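You operate a simulated robot arm through the tools that you are given. There is no shell and no other tool. Be economical: measure what you need, move in short steps, check, and stop when the job is done.

Carry out the task below with a simulated robot arm. There is one attempt and no reset: what you move stays moved.

TASK
Read the green film on the code lamp and file it in its line's bay.
Fine: switch the lamp off at the end.

Only the result counts: the job must be done as asked and must still hold three seconds after the hand-in. Knocking over, shifting, dropping, spilling or breaking anything else fails it.

THE ROBOT
A 7-joint arm with a two-finger parallel gripper, fixed in place. Base frame: the origin is at the foot of the arm, x ahead of it, y to its left, z up; the work surface is at about z = 0.86. Lengths are in m, angles in rad, forces in N, time in s.
With the tool pointing down near the work surface it reaches from about 0.24 to 0.68 m from the base axis. Its first joint turns from -1.152 to 1.152 rad. Payload 2.4 kg.
The tool frame sits at the grasp point between the pads (the TCP): z along the fingers, y along the line on which they close. The tips reach 0.03 m beyond it. Largest opening 0.094 m; finger width 0.028, thickness 0.01; the body of the gripper, 0.05 by 0.096 m, starts 0.055 m behind the TCP.
Orientation is that of the tool frame in the base frame, as a unit quaternion [w, x, y, z]. With the fingers straight down and closing along the base's y, the tool's x points along the base's -x, its y along +y and its z along -z.

THE INTERFACE
- The arm moves only by the tool step_arm. Its argument "commands" is text: rows parted by semicolons, each of 7 numbers parted by spaces: the shift along the tool's x, y, z in m, then the turn, a rotation vector about the tool's x, y, z in rad, then the finger opening in m, from 0 to 0.094. In form: x y z wx wy wz grip; .... A call has 1 to 20 rows; each row shifts and turns the commanded pose from where the row before left it, along the tool's axes as they then stand. Each row takes 0.2 s and may step no farther than 0.05 m and 0.15 rad from the row before; otherwise, or with a gripper value out of range, the whole call is refused. Where a pose cannot be reached the arm comes as near as it can. A force on the tool above 40 N (or 10 N above the force at the start of the call, whichever is more), or a blocked arm, ends the call early, and 0.2 s more pass. The fingers move at their own pace (about 0.153 m/s each) and stop on an object; they squeeze with about 31 N. The grip force told is the motor's: it shows also when the fingers shut on nothing. Time passes only in rows, and 0.2 s behind the last, so rows that do not move let the fingers close. It gives the time, the measured TCP pose, the force on the tool (base axes), the opening and the grip force at its end, in the units of the frame above (readings bear some noise), with the torque about the TCP (base axes, N m) and any sound that the robot's microphone picked up.
- Cameras (640 x 400 px; columns grow to the right, rows downward): "scene" is fixed at [0.0453, 0.4774, 1.4492]; the picture's right is [-0.70, -0.72, 0.00], its down [-0.38, 0.37, -0.85] and it looks along [0.61, -0.59, -0.53] (base axes); focal length 318 px, centre (320, 200). "wrist" rides on the gripper at [0.076, 0.014, -0.103] in the tool frame; the picture's right is [-0.18, 0.98, 0.00], its down [-0.75, -0.14, -0.64] and it looks along [-0.63, -0.12, 0.77] (tool axes); focal length 243 px, centre (320, 200).
- camera(camera): a new picture of that camera. The clock stands still meanwhile.
- measure_at(camera, pixels): for up to 12 pixels [column, row] of the newest picture of that camera ("zoom" is the newest enlarged one), the place [x, y, z] in the base frame of the surface seen there, good to about 0.003 m. The clock stands still meanwhile.
- enlarge(camera, box): a new picture of the part [left, top, right, bottom] of that camera's present view, enlarged. The clock stands still meanwhile.
- close_job(): hands the job in; it is judged then, once.

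Go step by step. Measure first, check grasps and placings, and put right what went wrong. The budget is 80 turns and 46 pictures, counting those below and the enlarged ones. Unless the task says otherwise, let go and move clear before handing in, and close with one line.

The tools are called as name(argument=value, ...) on one line, values as JSON. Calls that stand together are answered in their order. step_arm: Moves the arm, as the interface text tells. Its arguments: {"type":"object","properties":{"commands":{"type":"string"}},"required":["commands"]} The other tools are called the same way: camera (camera) takes a picture; measure_at (camera, pixels) gives the place of the surface under pixels of a picture; enlarge (camera, box) takes an enlarged picture of a part of a camera's view; close_job () hands the job in.

At the start:

```text
clock: 0.0
position: [0.4626, 0.1064, 1.199]
orientation: [0.0, 0.0, 1.0, 0.0]
contact_force: [0.4, 0.6, 0.5]
wrist_torque: [0.0, -0.01, -0.01]
opening: 0.0939
grip_force: 0.1
```

scene: 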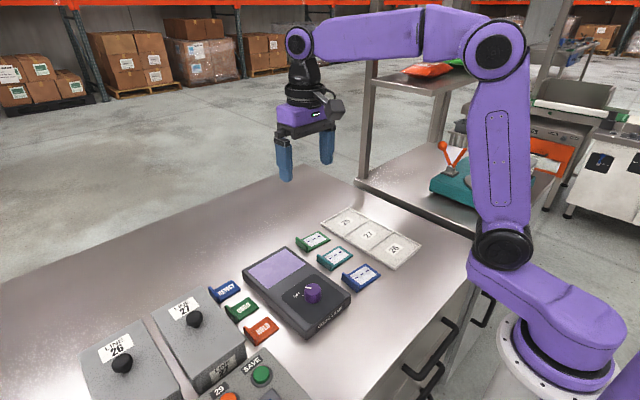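
wrist: 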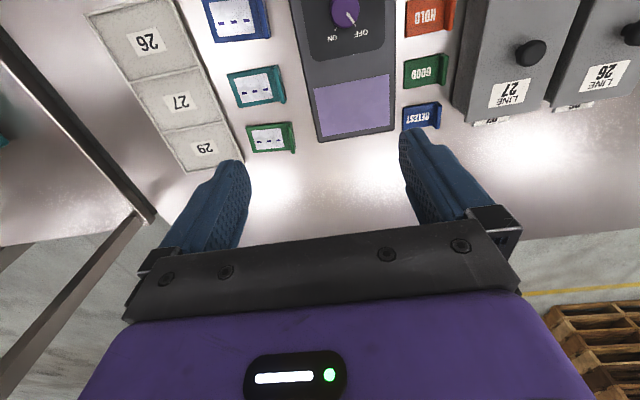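

The pictures show a lamp with a knob, three films near (313,240), (334,257), (361,277), a bay tray marked 29/27/26, tags and line boxes. I'll enlarge to read the details.

enlarge(camera="scene", box=[230, 200, 430, 340])

enlarge(camera="scene", box=[80, 270, 320, 400])

enlarge(camera="wrist", box=[80, 0, 480, 200])

```text
2.86 times, centred on (330, 270) of scene
```

zoom: 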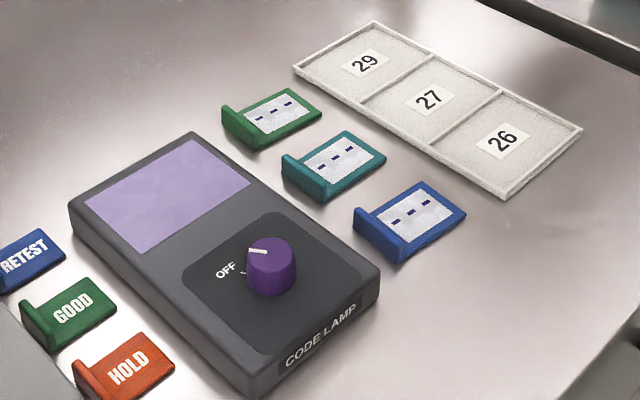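

```text
2.67 times, centred on (200, 335) of scene
```

zoom: 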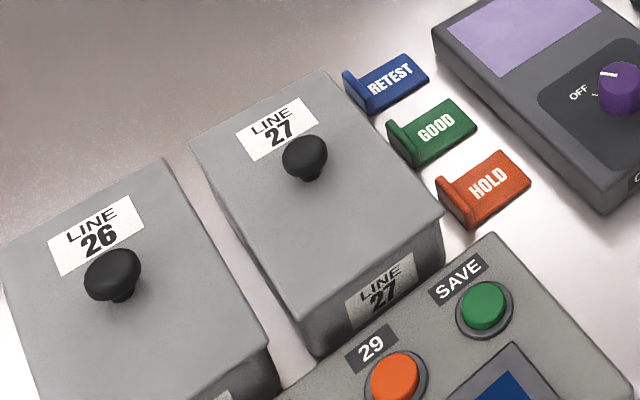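

```text
1.60 times, centred on (280, 100) of wrist
```

zoom: 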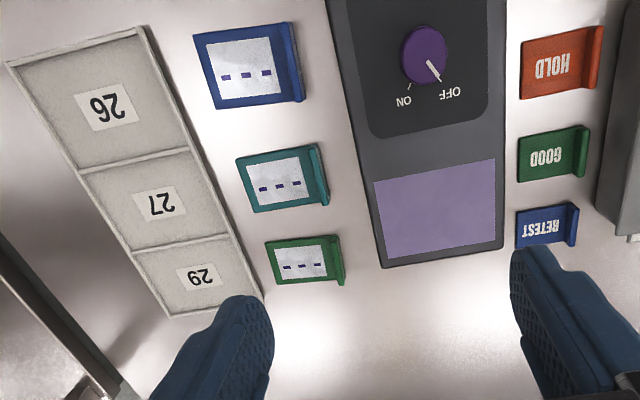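

The films show incomplete dashes, so the lamp must be on. The knob points to OFF at zoom (437,75) and the green film is at zoom (303,262). I'll measure the green film, lamp, knob and bays.

measure_at(camera="zoom", pixels=[[268, 242], [278, 281], [326, 278], [321, 240], [333, 240], [341, 280], [303, 262], [335, 258], [376, 183], [494, 160], [501, 244], [389, 265]])

measure_at(camera="zoom", pixels=[[420, 45], [429, 62], [438, 79], [405, 101], [449, 94], [408, 86], [442, 84], [202, 277], [165, 203], [107, 110], [136, 252], [232, 236]])

measure_at(camera="scene", pixels=[[296, 237], [303, 239], [308, 247], [312, 240], [325, 232], [331, 239], [313, 283], [313, 293], [303, 288], [323, 288], [308, 287], [346, 223]])

```text
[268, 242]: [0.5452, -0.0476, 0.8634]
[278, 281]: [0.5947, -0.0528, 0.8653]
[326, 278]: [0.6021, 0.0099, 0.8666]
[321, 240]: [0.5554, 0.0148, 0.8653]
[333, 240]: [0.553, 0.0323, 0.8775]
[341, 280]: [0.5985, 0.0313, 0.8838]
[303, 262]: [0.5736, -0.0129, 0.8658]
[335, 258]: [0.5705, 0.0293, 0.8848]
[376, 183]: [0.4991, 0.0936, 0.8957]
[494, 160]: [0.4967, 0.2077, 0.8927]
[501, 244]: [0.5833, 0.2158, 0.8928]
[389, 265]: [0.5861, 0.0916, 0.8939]
```

```text
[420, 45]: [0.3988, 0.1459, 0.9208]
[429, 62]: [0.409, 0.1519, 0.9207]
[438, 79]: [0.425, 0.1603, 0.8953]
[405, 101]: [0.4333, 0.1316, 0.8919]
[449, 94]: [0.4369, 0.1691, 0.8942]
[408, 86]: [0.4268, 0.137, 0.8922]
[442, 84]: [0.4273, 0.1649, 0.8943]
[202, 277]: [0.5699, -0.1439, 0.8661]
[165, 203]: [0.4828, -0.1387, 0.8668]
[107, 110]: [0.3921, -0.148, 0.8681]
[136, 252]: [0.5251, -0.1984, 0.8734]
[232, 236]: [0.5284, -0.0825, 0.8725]
```

```text
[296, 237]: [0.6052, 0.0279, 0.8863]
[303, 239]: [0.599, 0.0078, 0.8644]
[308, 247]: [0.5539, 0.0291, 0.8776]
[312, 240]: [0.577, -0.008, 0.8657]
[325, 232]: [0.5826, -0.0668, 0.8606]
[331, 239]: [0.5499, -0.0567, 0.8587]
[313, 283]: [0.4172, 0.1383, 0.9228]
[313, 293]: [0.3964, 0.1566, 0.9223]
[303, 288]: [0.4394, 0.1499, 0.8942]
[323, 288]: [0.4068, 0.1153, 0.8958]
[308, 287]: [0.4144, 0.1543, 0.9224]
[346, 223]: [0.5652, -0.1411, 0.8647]
```

The green film's tab is at about (0.577, 0.028) with its top at z≈0.886. The lamp window spans x 0.497–0.585 and y 0.092–0.212. The knob is near (0.406, 0.147) with its top at 0.922. I'll move above the knob and take a closer look.

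step_arm(commands="0.0115 0.0082 0.035 0 0 0 0.07; 0.0115 0.0082 0.035 0 0 0 0.07; 0.0115 0.0082 0.035 0 0 0 0.07; 0.0115 0.0082 0.035 0 0 0 0.07; 0.0115 0.0082 0.035 0 0 0 0.07; 0 0 0 0 0 0 0.07")

camera(camera="wrist")

```text
clock: 1.4
position: [0.4059, 0.1498, 1.0234]
orientation: [-0.001, 0.001, 1.0, 0.0]
contact_force: [0.0, 0.1, -0.2]
wrist_torque: [-0.05, -0.01, 0.03]
opening: 0.0699
grip_force: 0.1
```

```text
40 pictures are left
```

wrist: 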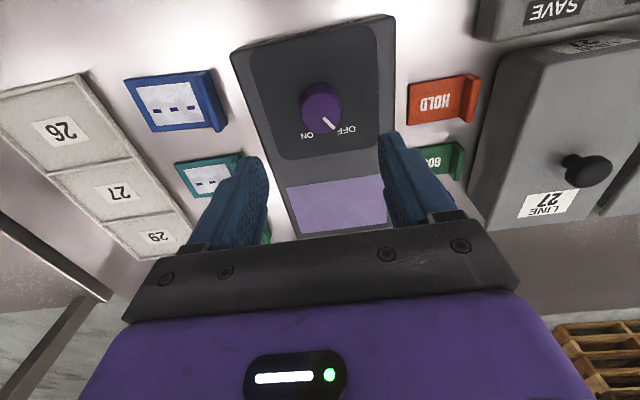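

The knob's top face is at about (322,105) with the pointer at (328,122). I'll measure its rim on an enlargement.

enlarge(camera="wrist", box=[270, 70, 380, 150])

```text
5.00 times, centred on (325, 110) of wrist
```

zoom: 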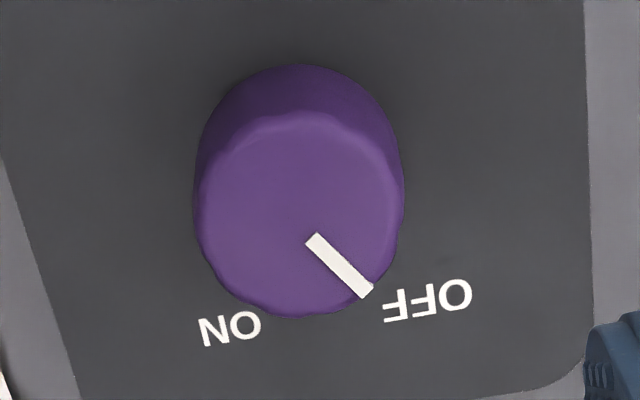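

measure_at(camera="zoom", pixels=[[300, 215], [205, 215], [392, 215], [300, 125], [300, 308], [315, 240], [366, 292], [230, 326], [430, 298], [30, 215], [560, 215]])

```text
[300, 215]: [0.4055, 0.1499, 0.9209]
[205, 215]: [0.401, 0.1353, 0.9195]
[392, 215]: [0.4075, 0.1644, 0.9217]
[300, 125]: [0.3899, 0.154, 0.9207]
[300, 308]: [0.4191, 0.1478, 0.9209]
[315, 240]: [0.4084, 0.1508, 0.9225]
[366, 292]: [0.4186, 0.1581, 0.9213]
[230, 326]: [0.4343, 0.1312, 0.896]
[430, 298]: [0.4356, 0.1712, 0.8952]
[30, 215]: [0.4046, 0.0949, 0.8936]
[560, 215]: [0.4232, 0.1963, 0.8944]
```

The knob centre is (0.4045, 0.150), diameter about 0.031, z 0.895–0.921, and OFF to ON is about -65° about base z. I'll pre-turn the wrist by -0.55 rad, descend so the tips are at z≈0.901, and close.

step_arm(commands="0.0014 0 0 0 0 -0.14 0.06; 0 0 0.02 0 0 -0.14 0.06; 0 0 0.02 0 0 -0.14 0.06; 0 0 0.02 0 0 -0.13 0.06; 0 0 0.02 0 0 0 0.06; 0 0 0.012 0 0 0 0.06; 0 0 0 0 0 0 0.06; 0 0 0 0 0 0 0.02; 0 0 0 0 0 0 0.02; 0 0 0 0 0 0 0.02")

```text
clock: 3.6
position: [0.4033, 0.1491, 0.9311]
orientation: [0.0, -0.271, 0.963, -0.001]
contact_force: [-3.0, 2.8, -7.6]
wrist_torque: [0.32, -0.36, 0.0]
opening: 0.037
grip_force: 45.1
```

The knob is gripped at an opening of 0.037 m. I'll turn it +1.13 rad about tool z, toward ON.

step_arm(commands="0 0 0 0 0 0.14 0.02; 0 0 0 0 0 0.14 0.02; 0 0 0 0 0 0.14 0.02; 0 0 0 0 0 0.14 0.02; 0 0 0 0 0 0.14 0.02; 0 0 0 0 0 0.14 0.02; 0 0 0 0 0 0.14 0.02; 0 0 0 0 0 0.14 0.02; 0 0 0 0 0 0.03 0.02; 0 0 0 0 0 0 0.02")

enlarge(camera="scene", box=[230, 220, 390, 320])

```text
clock: 5.0
position: [0.4031, 0.1498, 0.9305]
orientation: [0.0, 0.126, 0.992, 0.001]
contact_force: [2.9, 3.0, -5.8]
wrist_torque: [0.22, 0.14, 0.02]
opening: 0.0367
grip_force: 45.2
stopped in row 6: the force on the tool passed its limit at 41 N (the readings are from after the stop); the commanded pose is now the measured one
```

```text
4.00 times, centred on (310, 270) of scene
```

zoom: 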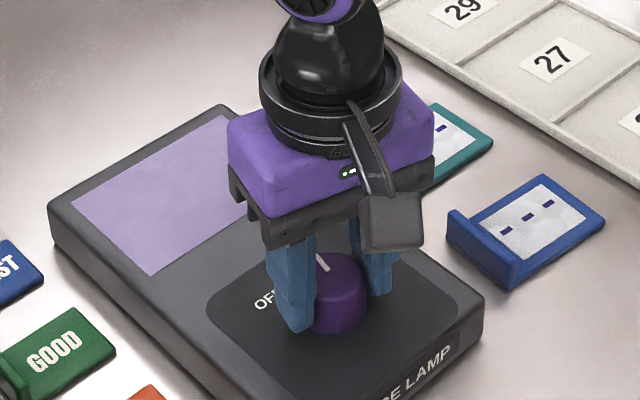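

The turn stopped at about +0.8 rad on force, and the window doesn't look lit. I'll turn gently a little further to see whether the knob has hit a stop.

step_arm(commands="0 0 0 0 0 0.07 0.02; 0 0 0 0 0 0.07 0.02; 0 0 0 0 0 0.07 0.02; 0 0 0 0 0 0.07 0.02; 0 0 0 0 0 0.03 0.02; 0 0 0 0 0 0 0.02")

enlarge(camera="scene", box=[230, 220, 390, 320])

```text
clock: 6.4
position: [0.4038, 0.1518, 0.9304]
orientation: [0.0, 0.278, 0.96, 0.001]
contact_force: [6.5, 17.6, -18.6]
wrist_torque: [0.5, -0.5, -0.02]
opening: 0.0368
grip_force: 45.3
```

```text
4.00 times, centred on (310, 270) of scene
```

zoom: 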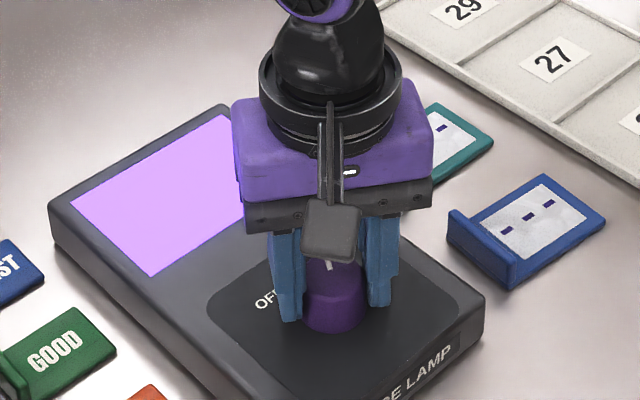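

The window now glows, so the lamp is on. I'll release, rise, straighten and move above the green film's tab to check its angle.

step_arm(commands="0 0 0 0 0 0 0.06; 0 0 0 0 0 0 0.06; 0 0 -0.03 0 0 0 0.06; 0 0 -0.04 0 0 -0.14 0.06; 0 0 -0.04 0 0 -0.14 0.06; 0 0 0 0 0 -0.14 0.06; 0 0 0 0 0 -0.143 0.06; -0.024 -0.0248 0 0 0 0 0.06; -0.024 -0.0248 0 0 0 0 0.06; -0.024 -0.0248 0 0 0 0 0.06; -0.024 -0.0248 0 0 0 0 0.06; -0.024 -0.0248 0 0 0 0 0.06; 0 0 0 0 0 0 0.06")

camera(camera="wrist")

enlarge(camera="scene", box=[230, 200, 430, 340])

```text
clock: 9.2
position: [0.5239, 0.0261, 1.0397]
orientation: [0.0, 0.0, 1.0, 0.0]
contact_force: [0.1, 1.4, 0.1]
wrist_torque: [-0.02, -0.03, 0.0]
opening: 0.06
grip_force: 0.0
```

```text
36 pictures are left
```

wrist: 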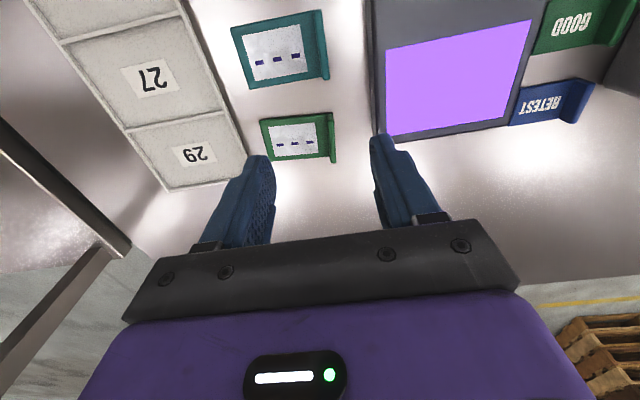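

```text
2.86 times, centred on (330, 270) of scene
```

zoom: 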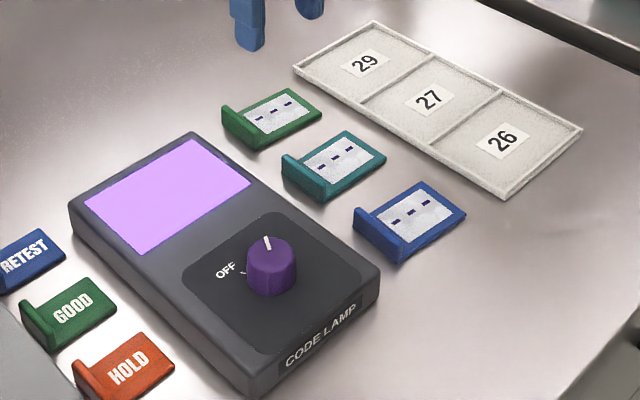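

The lamp is lit and the green film's tab runs from (330,113) to (336,160) in the wrist view. I'll enlarge and measure it.

enlarge(camera="wrist", box=[240, 90, 360, 180])

```text
4.44 times, centred on (300, 135) of wrist
```

zoom: 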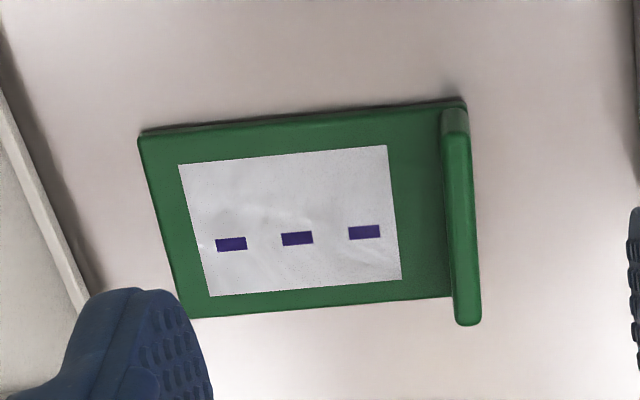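

measure_at(camera="zoom", pixels=[[145, 138], [192, 310], [435, 110], [445, 292], [449, 140], [469, 140], [460, 315], [478, 315], [465, 230], [180, 165], [399, 278], [290, 220]])

```text
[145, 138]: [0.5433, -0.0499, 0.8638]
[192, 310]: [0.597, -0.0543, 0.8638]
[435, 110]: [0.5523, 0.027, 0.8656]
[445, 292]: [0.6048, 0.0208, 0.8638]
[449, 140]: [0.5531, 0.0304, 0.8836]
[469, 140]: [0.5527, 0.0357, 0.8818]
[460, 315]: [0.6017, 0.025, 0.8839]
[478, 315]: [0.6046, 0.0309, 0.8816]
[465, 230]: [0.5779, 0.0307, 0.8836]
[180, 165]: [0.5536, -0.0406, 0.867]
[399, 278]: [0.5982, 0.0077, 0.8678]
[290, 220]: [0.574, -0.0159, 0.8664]
```

The film is turned about -0.105 rad, with its tab centred at (0.578, 0.0305), top z 0.884, and the plate top at about 0.866. I'll descend aligned to TCP z≈0.899 and close on the tab.

step_arm(commands="-0.027 0.0022 0 0 0 0 0.05; -0.027 0.0022 0 0 0 0.105 0.04; 0 0 0.04 0 0 0 0.04; 0 0 0.04 0 0 0 0.04; 0 0 0.03 0 0 0 0.04; 0 0 0.02 0 0 0 0.04; 0 0 0.0105 0 0 0 0.04; 0 0 0 0 0 0 0.04")

enlarge(camera="scene", box=[250, 190, 370, 270])

```text
clock: 11.0
position: [0.5768, 0.0296, 0.8993]
orientation: [0.0, 0.054, 0.999, -0.001]
contact_force: [0.2, 0.1, -0.6]
wrist_torque: [-0.02, -0.02, 0.03]
opening: 0.0401
grip_force: 0.2
```

```text
5.00 times, centred on (310, 230) of scene
```

zoom: 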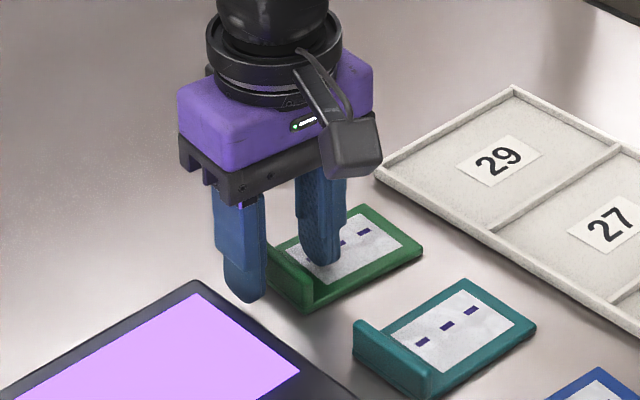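

The fingers straddle the tab with no contact. I'll close and lift by about 0.07 m.

step_arm(commands="0 0 0 0 0 0 0.0; 0 0 0 0 0 0 0.0; 0 0 -0.01 0 0 0 0.0; 0 0 -0.03 0 0 0 0.0; 0 0 -0.03 0 0 0 0.0; 0 0 0 0 0 0 0.0")

enlarge(camera="scene", box=[230, 160, 390, 280])

```text
clock: 12.4
position: [0.5781, 0.0295, 0.9703]
orientation: [0.0, 0.053, 0.999, 0.001]
contact_force: [0.1, 0.2, -1.3]
wrist_torque: [0.02, -0.01, -0.02]
opening: 0.0068
grip_force: 31.3
```

```text
3.33 times, centred on (310, 220) of scene
```

zoom: 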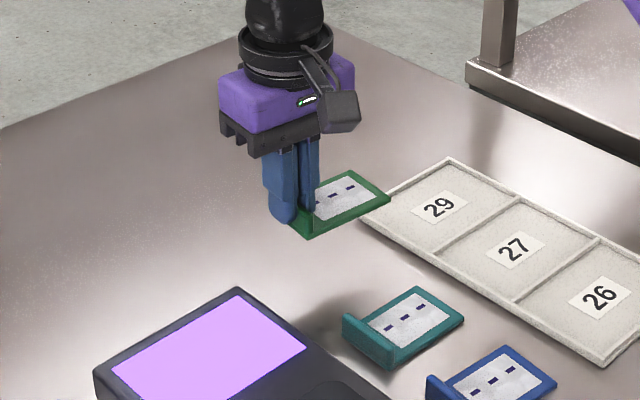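

The film is held level at an opening of 0.0068 m. I'll straighten the wrist, carry the film over the window and lower it to just above the surface.

step_arm(commands="0 0 0 0 0 -0.105 0.0; 0.0093 0.0419 0 0 0 0 0.0; 0.0093 0.0419 0 0 0 0 0.0; 0.0093 0.0419 0 0 0 0 0.0; 0.0093 0.0419 0 0 0 0 0.0; 0 0 0.02 0 0 0 0.0; 0 0 0.012 0 0 0 0; 0 0 0 0 0 0 0")

enlarge(camera="scene", box=[210, 200, 370, 300])

```text
clock: 14.2
position: [0.5393, 0.198, 0.9393]
orientation: [-0.001, 0.0, 1.0, 0.001]
contact_force: [-0.9, 0.6, 0.0]
wrist_torque: [-0.01, -0.02, 0.04]
opening: 0.0068
grip_force: 31.3
```

```text
4.00 times, centred on (290, 250) of scene
```

zoom: 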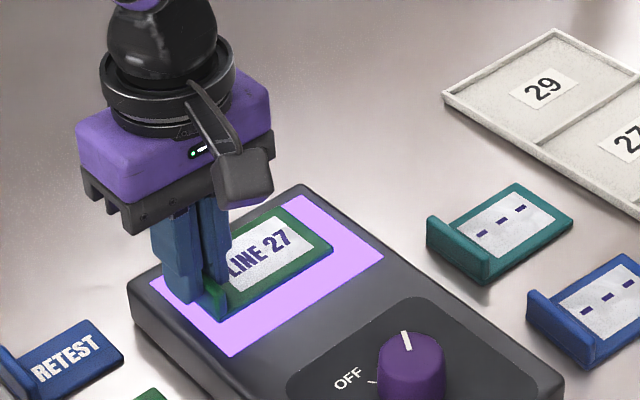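

It reads "LINE 27", seen partly behind the finger at (230,250). I'll lower the film onto the glass and look again to confirm.

step_arm(commands="0 0 0.003 0 0 0 0; 0 0 0.002 0 0 0 0; 0 0 0 0 0 0 0")

enlarge(camera="scene", box=[245, 230, 309, 280])

camera(camera="wrist")

```text
clock: 15.0
position: [0.5393, 0.1973, 0.9332]
orientation: [0.0, 0.001, 1.0, 0.0]
contact_force: [-0.8, -1.1, 3.7]
wrist_torque: [-0.03, 0.09, 0.04]
opening: 0.0064
grip_force: 30.7
```

```text
8.00 times, centred on (277, 255) of scene
```

zoom: 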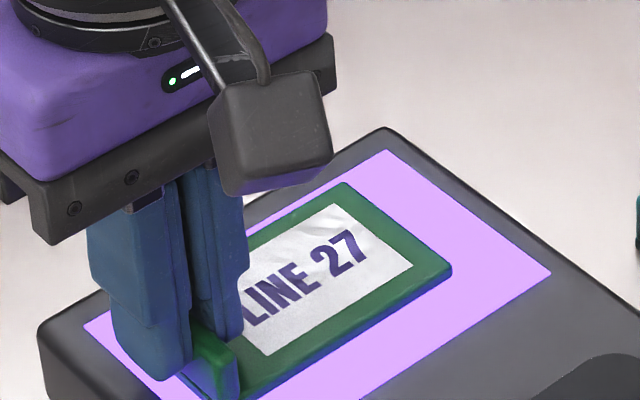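

```text
29 pictures are left
```

wrist: 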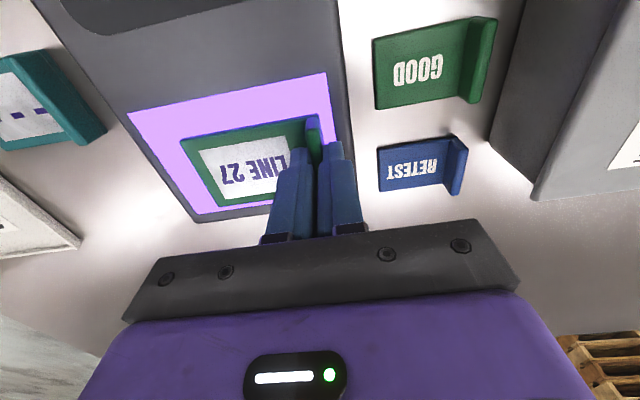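

The film is resting on the lit lamp (3.7 N upward) and plainly reads "LINE 27". I'll look at the tray now and measure bay 27's walls.

enlarge(camera="scene", box=[315, 200, 427, 270])

```text
5.71 times, centred on (371, 235) of scene
```

zoom: 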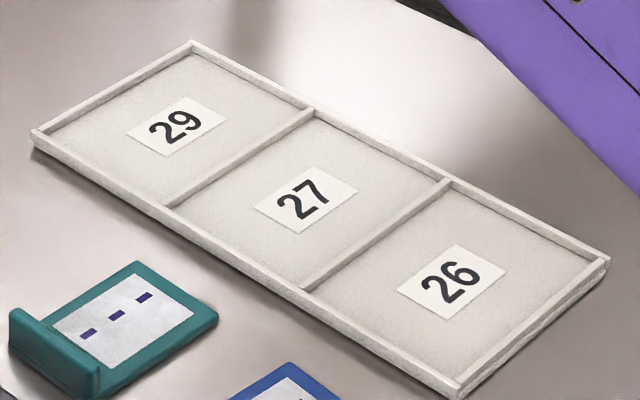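

measure_at(camera="zoom", pixels=[[167, 204], [312, 112], [303, 288], [446, 183], [240, 158], [375, 235], [237, 246], [380, 148], [305, 200], [190, 205], [300, 270], [420, 190]])

```text
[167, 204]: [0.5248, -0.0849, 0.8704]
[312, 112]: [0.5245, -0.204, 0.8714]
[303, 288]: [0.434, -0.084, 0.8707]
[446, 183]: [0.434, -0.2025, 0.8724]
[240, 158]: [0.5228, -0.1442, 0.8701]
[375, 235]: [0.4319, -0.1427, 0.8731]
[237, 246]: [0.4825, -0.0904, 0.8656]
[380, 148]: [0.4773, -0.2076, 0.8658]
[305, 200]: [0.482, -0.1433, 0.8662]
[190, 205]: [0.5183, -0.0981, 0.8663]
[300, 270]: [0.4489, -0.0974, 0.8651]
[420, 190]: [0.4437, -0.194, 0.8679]
```

Bay 27 spans x 0.434–0.524 and y -0.203 to -0.086, with its floor at 0.866 and walls at 0.872. I'll lift, carry the film so the tab is at (0.479, -0.108), and hover above.

step_arm(commands="0 0 -0.03 0 0 0 0; 0 0 -0.03 0 0 0 0; 0.0075 -0.0382 0 0 0 0 0; 0.0075 -0.0382 0 0 0 0 0; 0.0075 -0.0382 0 0 0 0 0; 0.0075 -0.0382 0 0 0 0 0; 0.0075 -0.0382 0 0 0 0 0; 0.0075 -0.0382 0 0 0 0 0; 0.0075 -0.0382 0 0 0 0 0; 0.0075 -0.0382 0 0 0 0 0; 0 0 0.04 0 0 0 0; 0 0 0.03 0 0 0 0; 0 0 0.01 0 0 0 0; 0 0 0 0 0 0 0")

enlarge(camera="scene", box=[305, 180, 433, 260])

```text
clock: 18.0
position: [0.4785, -0.1058, 0.9135]
orientation: [0.0, 0.001, 1.0, 0.0]
contact_force: [-0.4, -0.3, -0.2]
wrist_torque: [0.04, 0.0, 0.01]
opening: 0.0067
grip_force: 31.2
```

```text
5.00 times, centred on (369, 220) of scene
```

zoom: 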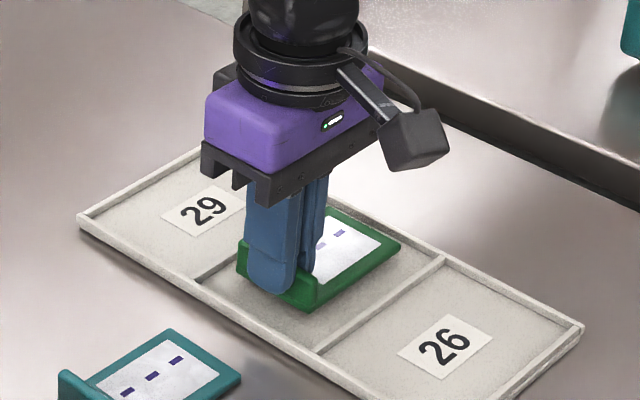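

The film hovers inside bay 27's outline, clear of both dividers. I'll lower it to the floor with a slight -y shift.

step_arm(commands="0 -0.002 0.003 0 0 0 0; 0 0 0.003 0 0 0 0; 0 0 0.002 0 0 0 0; 0 0 0 0 0 0 0")

```text
clock: 19.0
position: [0.4797, -0.11, 0.906]
orientation: [0.0, 0.001, 1.0, 0.0]
contact_force: [-2.1, 0.8, 8.7]
wrist_torque: [-0.01, 0.11, -0.04]
opening: 0.0067
grip_force: 31.1
```

The film is resting on the floor of the bay (8.7 N). I'll release it with a small opening, rise and check.

step_arm(commands="0 0 0 0 0 0 0.02; 0 0 0 0 0 0 0.03; 0 0 -0.02 0 0 0 0.03; 0 0 -0.04 0 0 0 0.04; 0 0 -0.04 0 0 0 0.06; 0.02 0.04 0 0 0 0 0.06; 0.02 0.04 0 0 0 0 0.06; 0.02 0.04 0 0 0 0 0.06; 0.014 0.04 0 0 0 0 0.06; 0 0.04 0 0 0 0 0.06; 0 0.04 0 0 0 0 0.06; 0 0.02 0 0 0 0 0.06; 0 0 0 0 0 0 0.06")

camera(camera="scene")

enlarge(camera="scene", box=[305, 190, 433, 270])

```text
clock: 21.8
position: [0.4067, 0.1482, 1.0036]
orientation: [-0.001, 0.0, 1.0, 0.0]
contact_force: [0.2, 0.0, -0.5]
wrist_torque: [0.0, 0.0, 0.0]
opening: 0.0601
grip_force: 0.0
```

```text
26 pictures are left
```

scene: 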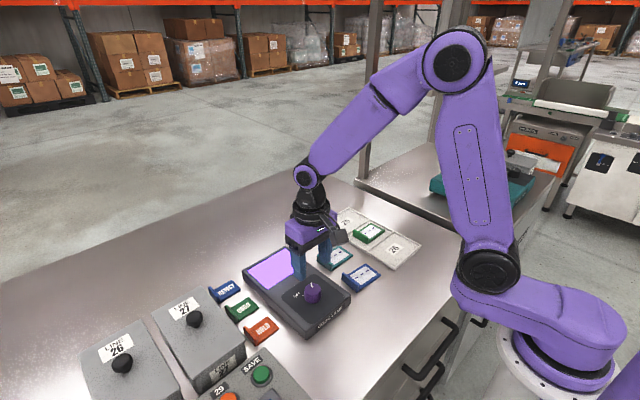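

```text
5.00 times, centred on (369, 230) of scene
```

zoom: 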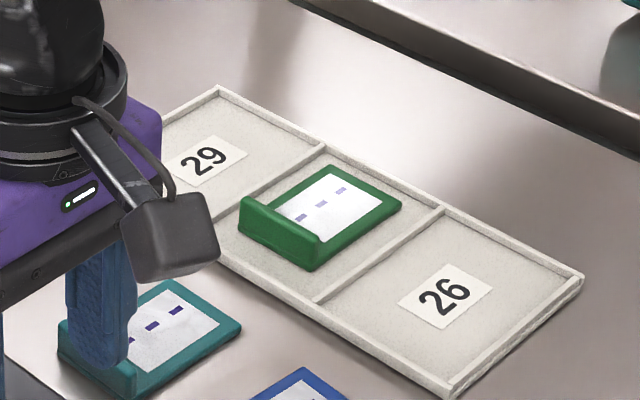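

The film lies flat inside bay 27. Now the lamp goes off: I'll pre-turn +0.55 rad, descend on the knob, close and turn back.

step_arm(commands="0.0022 0.0018 0 0 0 0.14 0.06; 0 0 0.02 0 0 0.14 0.06; 0 0 0.02 0 0 0.14 0.06; 0 0 0.02 0 0 0.13 0.06; 0 0 0.0125 0 0 0 0.06; 0 0 0 0 0 0 0.06; 0 0 0 0 0 0 0.02; 0 0 0 0 0 0 0.02; 0 0 0 0 0 0 0.02")

step_arm(commands="0 0 0 0 0 -0.07 0.02; 0 0 0 0 0 -0.07 0.02; 0 0 0 0 0 -0.07 0.02; 0 0 0 0 0 -0.07 0.02; 0 0 0 0 0 -0.07 0.02; 0 0 0 0 0 -0.07 0.02; 0 0 0 0 0 -0.07 0.02; 0 0 0 0 0 -0.07 0.02; 0 0 0 0 0 -0.07 0.02; 0 0 0 0 0 -0.07 0.02; 0 0 0 0 0 -0.07 0.02; 0 0 0 0 0 -0.07 0.02; 0 0 0 0 0 -0.07 0.02; 0 0 0 0 0 -0.07 0.02; 0 0 0 0 0 -0.07 0.02; 0 0 0 0 0 -0.05 0.02; 0 0 0 0 0 0 0.02")

enlarge(camera="scene", box=[230, 220, 390, 320])

```text
clock: 23.8
position: [0.4022, 0.1506, 0.9317]
orientation: [-0.001, 0.272, 0.962, 0.0]
contact_force: [-4.3, -6.0, -4.3]
wrist_torque: [-0.23, -0.03, -0.02]
opening: 0.0367
grip_force: 45.5
```

```text
clock: 25.2
position: [0.4029, 0.1495, 0.9329]
orientation: [-0.001, 0.076, 0.997, 0.0]
contact_force: [-3.0, -5.2, 10.1]
wrist_torque: [-0.41, -0.29, -0.02]
opening: 0.0369
grip_force: 44.6
stopped in row 6: the force on the tool passed its limit at 42 N (the readings are from after the stop); the commanded pose is now the measured one
```

```text
4.00 times, centred on (310, 270) of scene
```

zoom: 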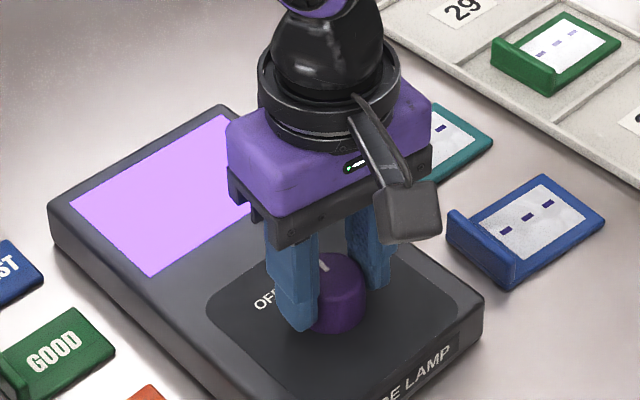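

The knob has turned about 0.4 rad before a force pause and the lamp is still lit. I'll continue turning the remaining 0.72 rad or so.

step_arm(commands="0 0 0 0 0 -0.07 0.02; 0 0 0 0 0 -0.07 0.02; 0 0 0 0 0 -0.07 0.02; 0 0 0 0 0 -0.07 0.02; 0 0 0 0 0 -0.07 0.02; 0 0 0 0 0 -0.07 0.02; 0 0 0 0 0 -0.07 0.02; 0 0 0 0 0 -0.07 0.02; 0 0 0 0 0 -0.07 0.02; 0 0 0 0 0 -0.07 0.02; 0 0 0 0 0 0 0.02")

enlarge(camera="scene", box=[230, 220, 390, 320])

```text
clock: 27.3
position: [0.4029, 0.1496, 0.9328]
orientation: [-0.003, -0.243, 0.97, 0.0]
contact_force: [-2.5, -4.7, 9.5]
wrist_torque: [-0.2, -0.17, -0.03]
opening: 0.037
grip_force: 44.6
stopped in row 10: the force on the tool passed its limit at 41 N (the readings are from after the stop); the commanded pose is now the measured one
```

```text
4.00 times, centred on (310, 270) of scene
```

zoom: 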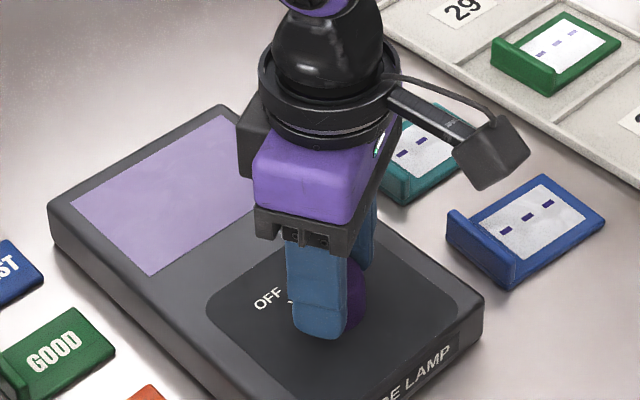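

The window is dark again. I'll nudge the last 0.05 rad, release, rise clear and check.

step_arm(commands="0 0 0 0 0 -0.05 0.02; 0 0 0 0 0 0 0.02; 0 0 0 0 0 0 0.06; 0 0 0 0 0 0 0.06; 0 0 -0.03 0 0 0 0.06; 0 0 -0.05 0 0 0.14 0.06; 0 0 -0.05 0 0 0.14 0.06; 0 0 -0.05 0 0 0.14 0.06; 0 0 -0.02 0 0 0.12 0.06; 0 0 0 0 0 0 0.06")

enlarge(camera="scene", box=[210, 190, 434, 330])

camera(camera="wrist")

```text
clock: 29.5
position: [0.4063, 0.1491, 1.1341]
orientation: [-0.002, 0.0, 1.0, -0.001]
contact_force: [0.2, 0.8, -0.2]
wrist_torque: [-0.03, 0.03, -0.03]
opening: 0.0601
grip_force: 0.1
```

```text
2.86 times, centred on (322, 260) of scene
```

zoom: 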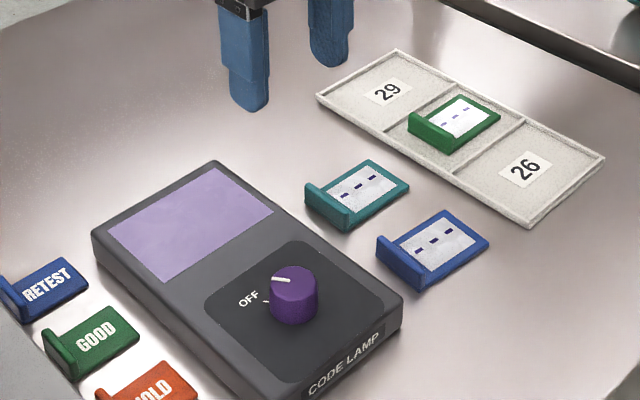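

```text
21 pictures are left
```

wrist: 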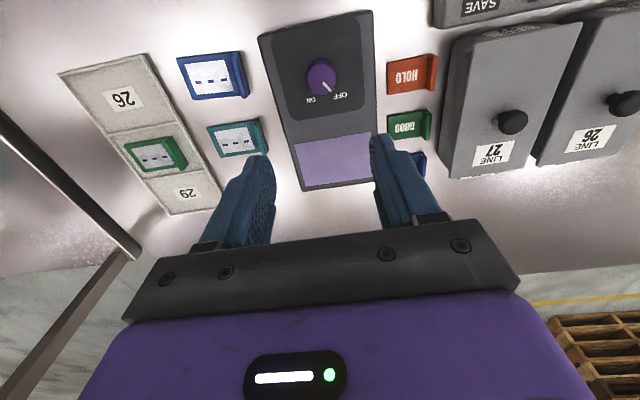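

The knob points to OFF, the window is dark, the green film lies in bay 27, nothing else has moved and the gripper is clear. I'm handing in.

close_job()

```text
The job is handed in.
```

The green film read "LINE 27" on the lamp and is now filed in bay 27, with the lamp switched off.
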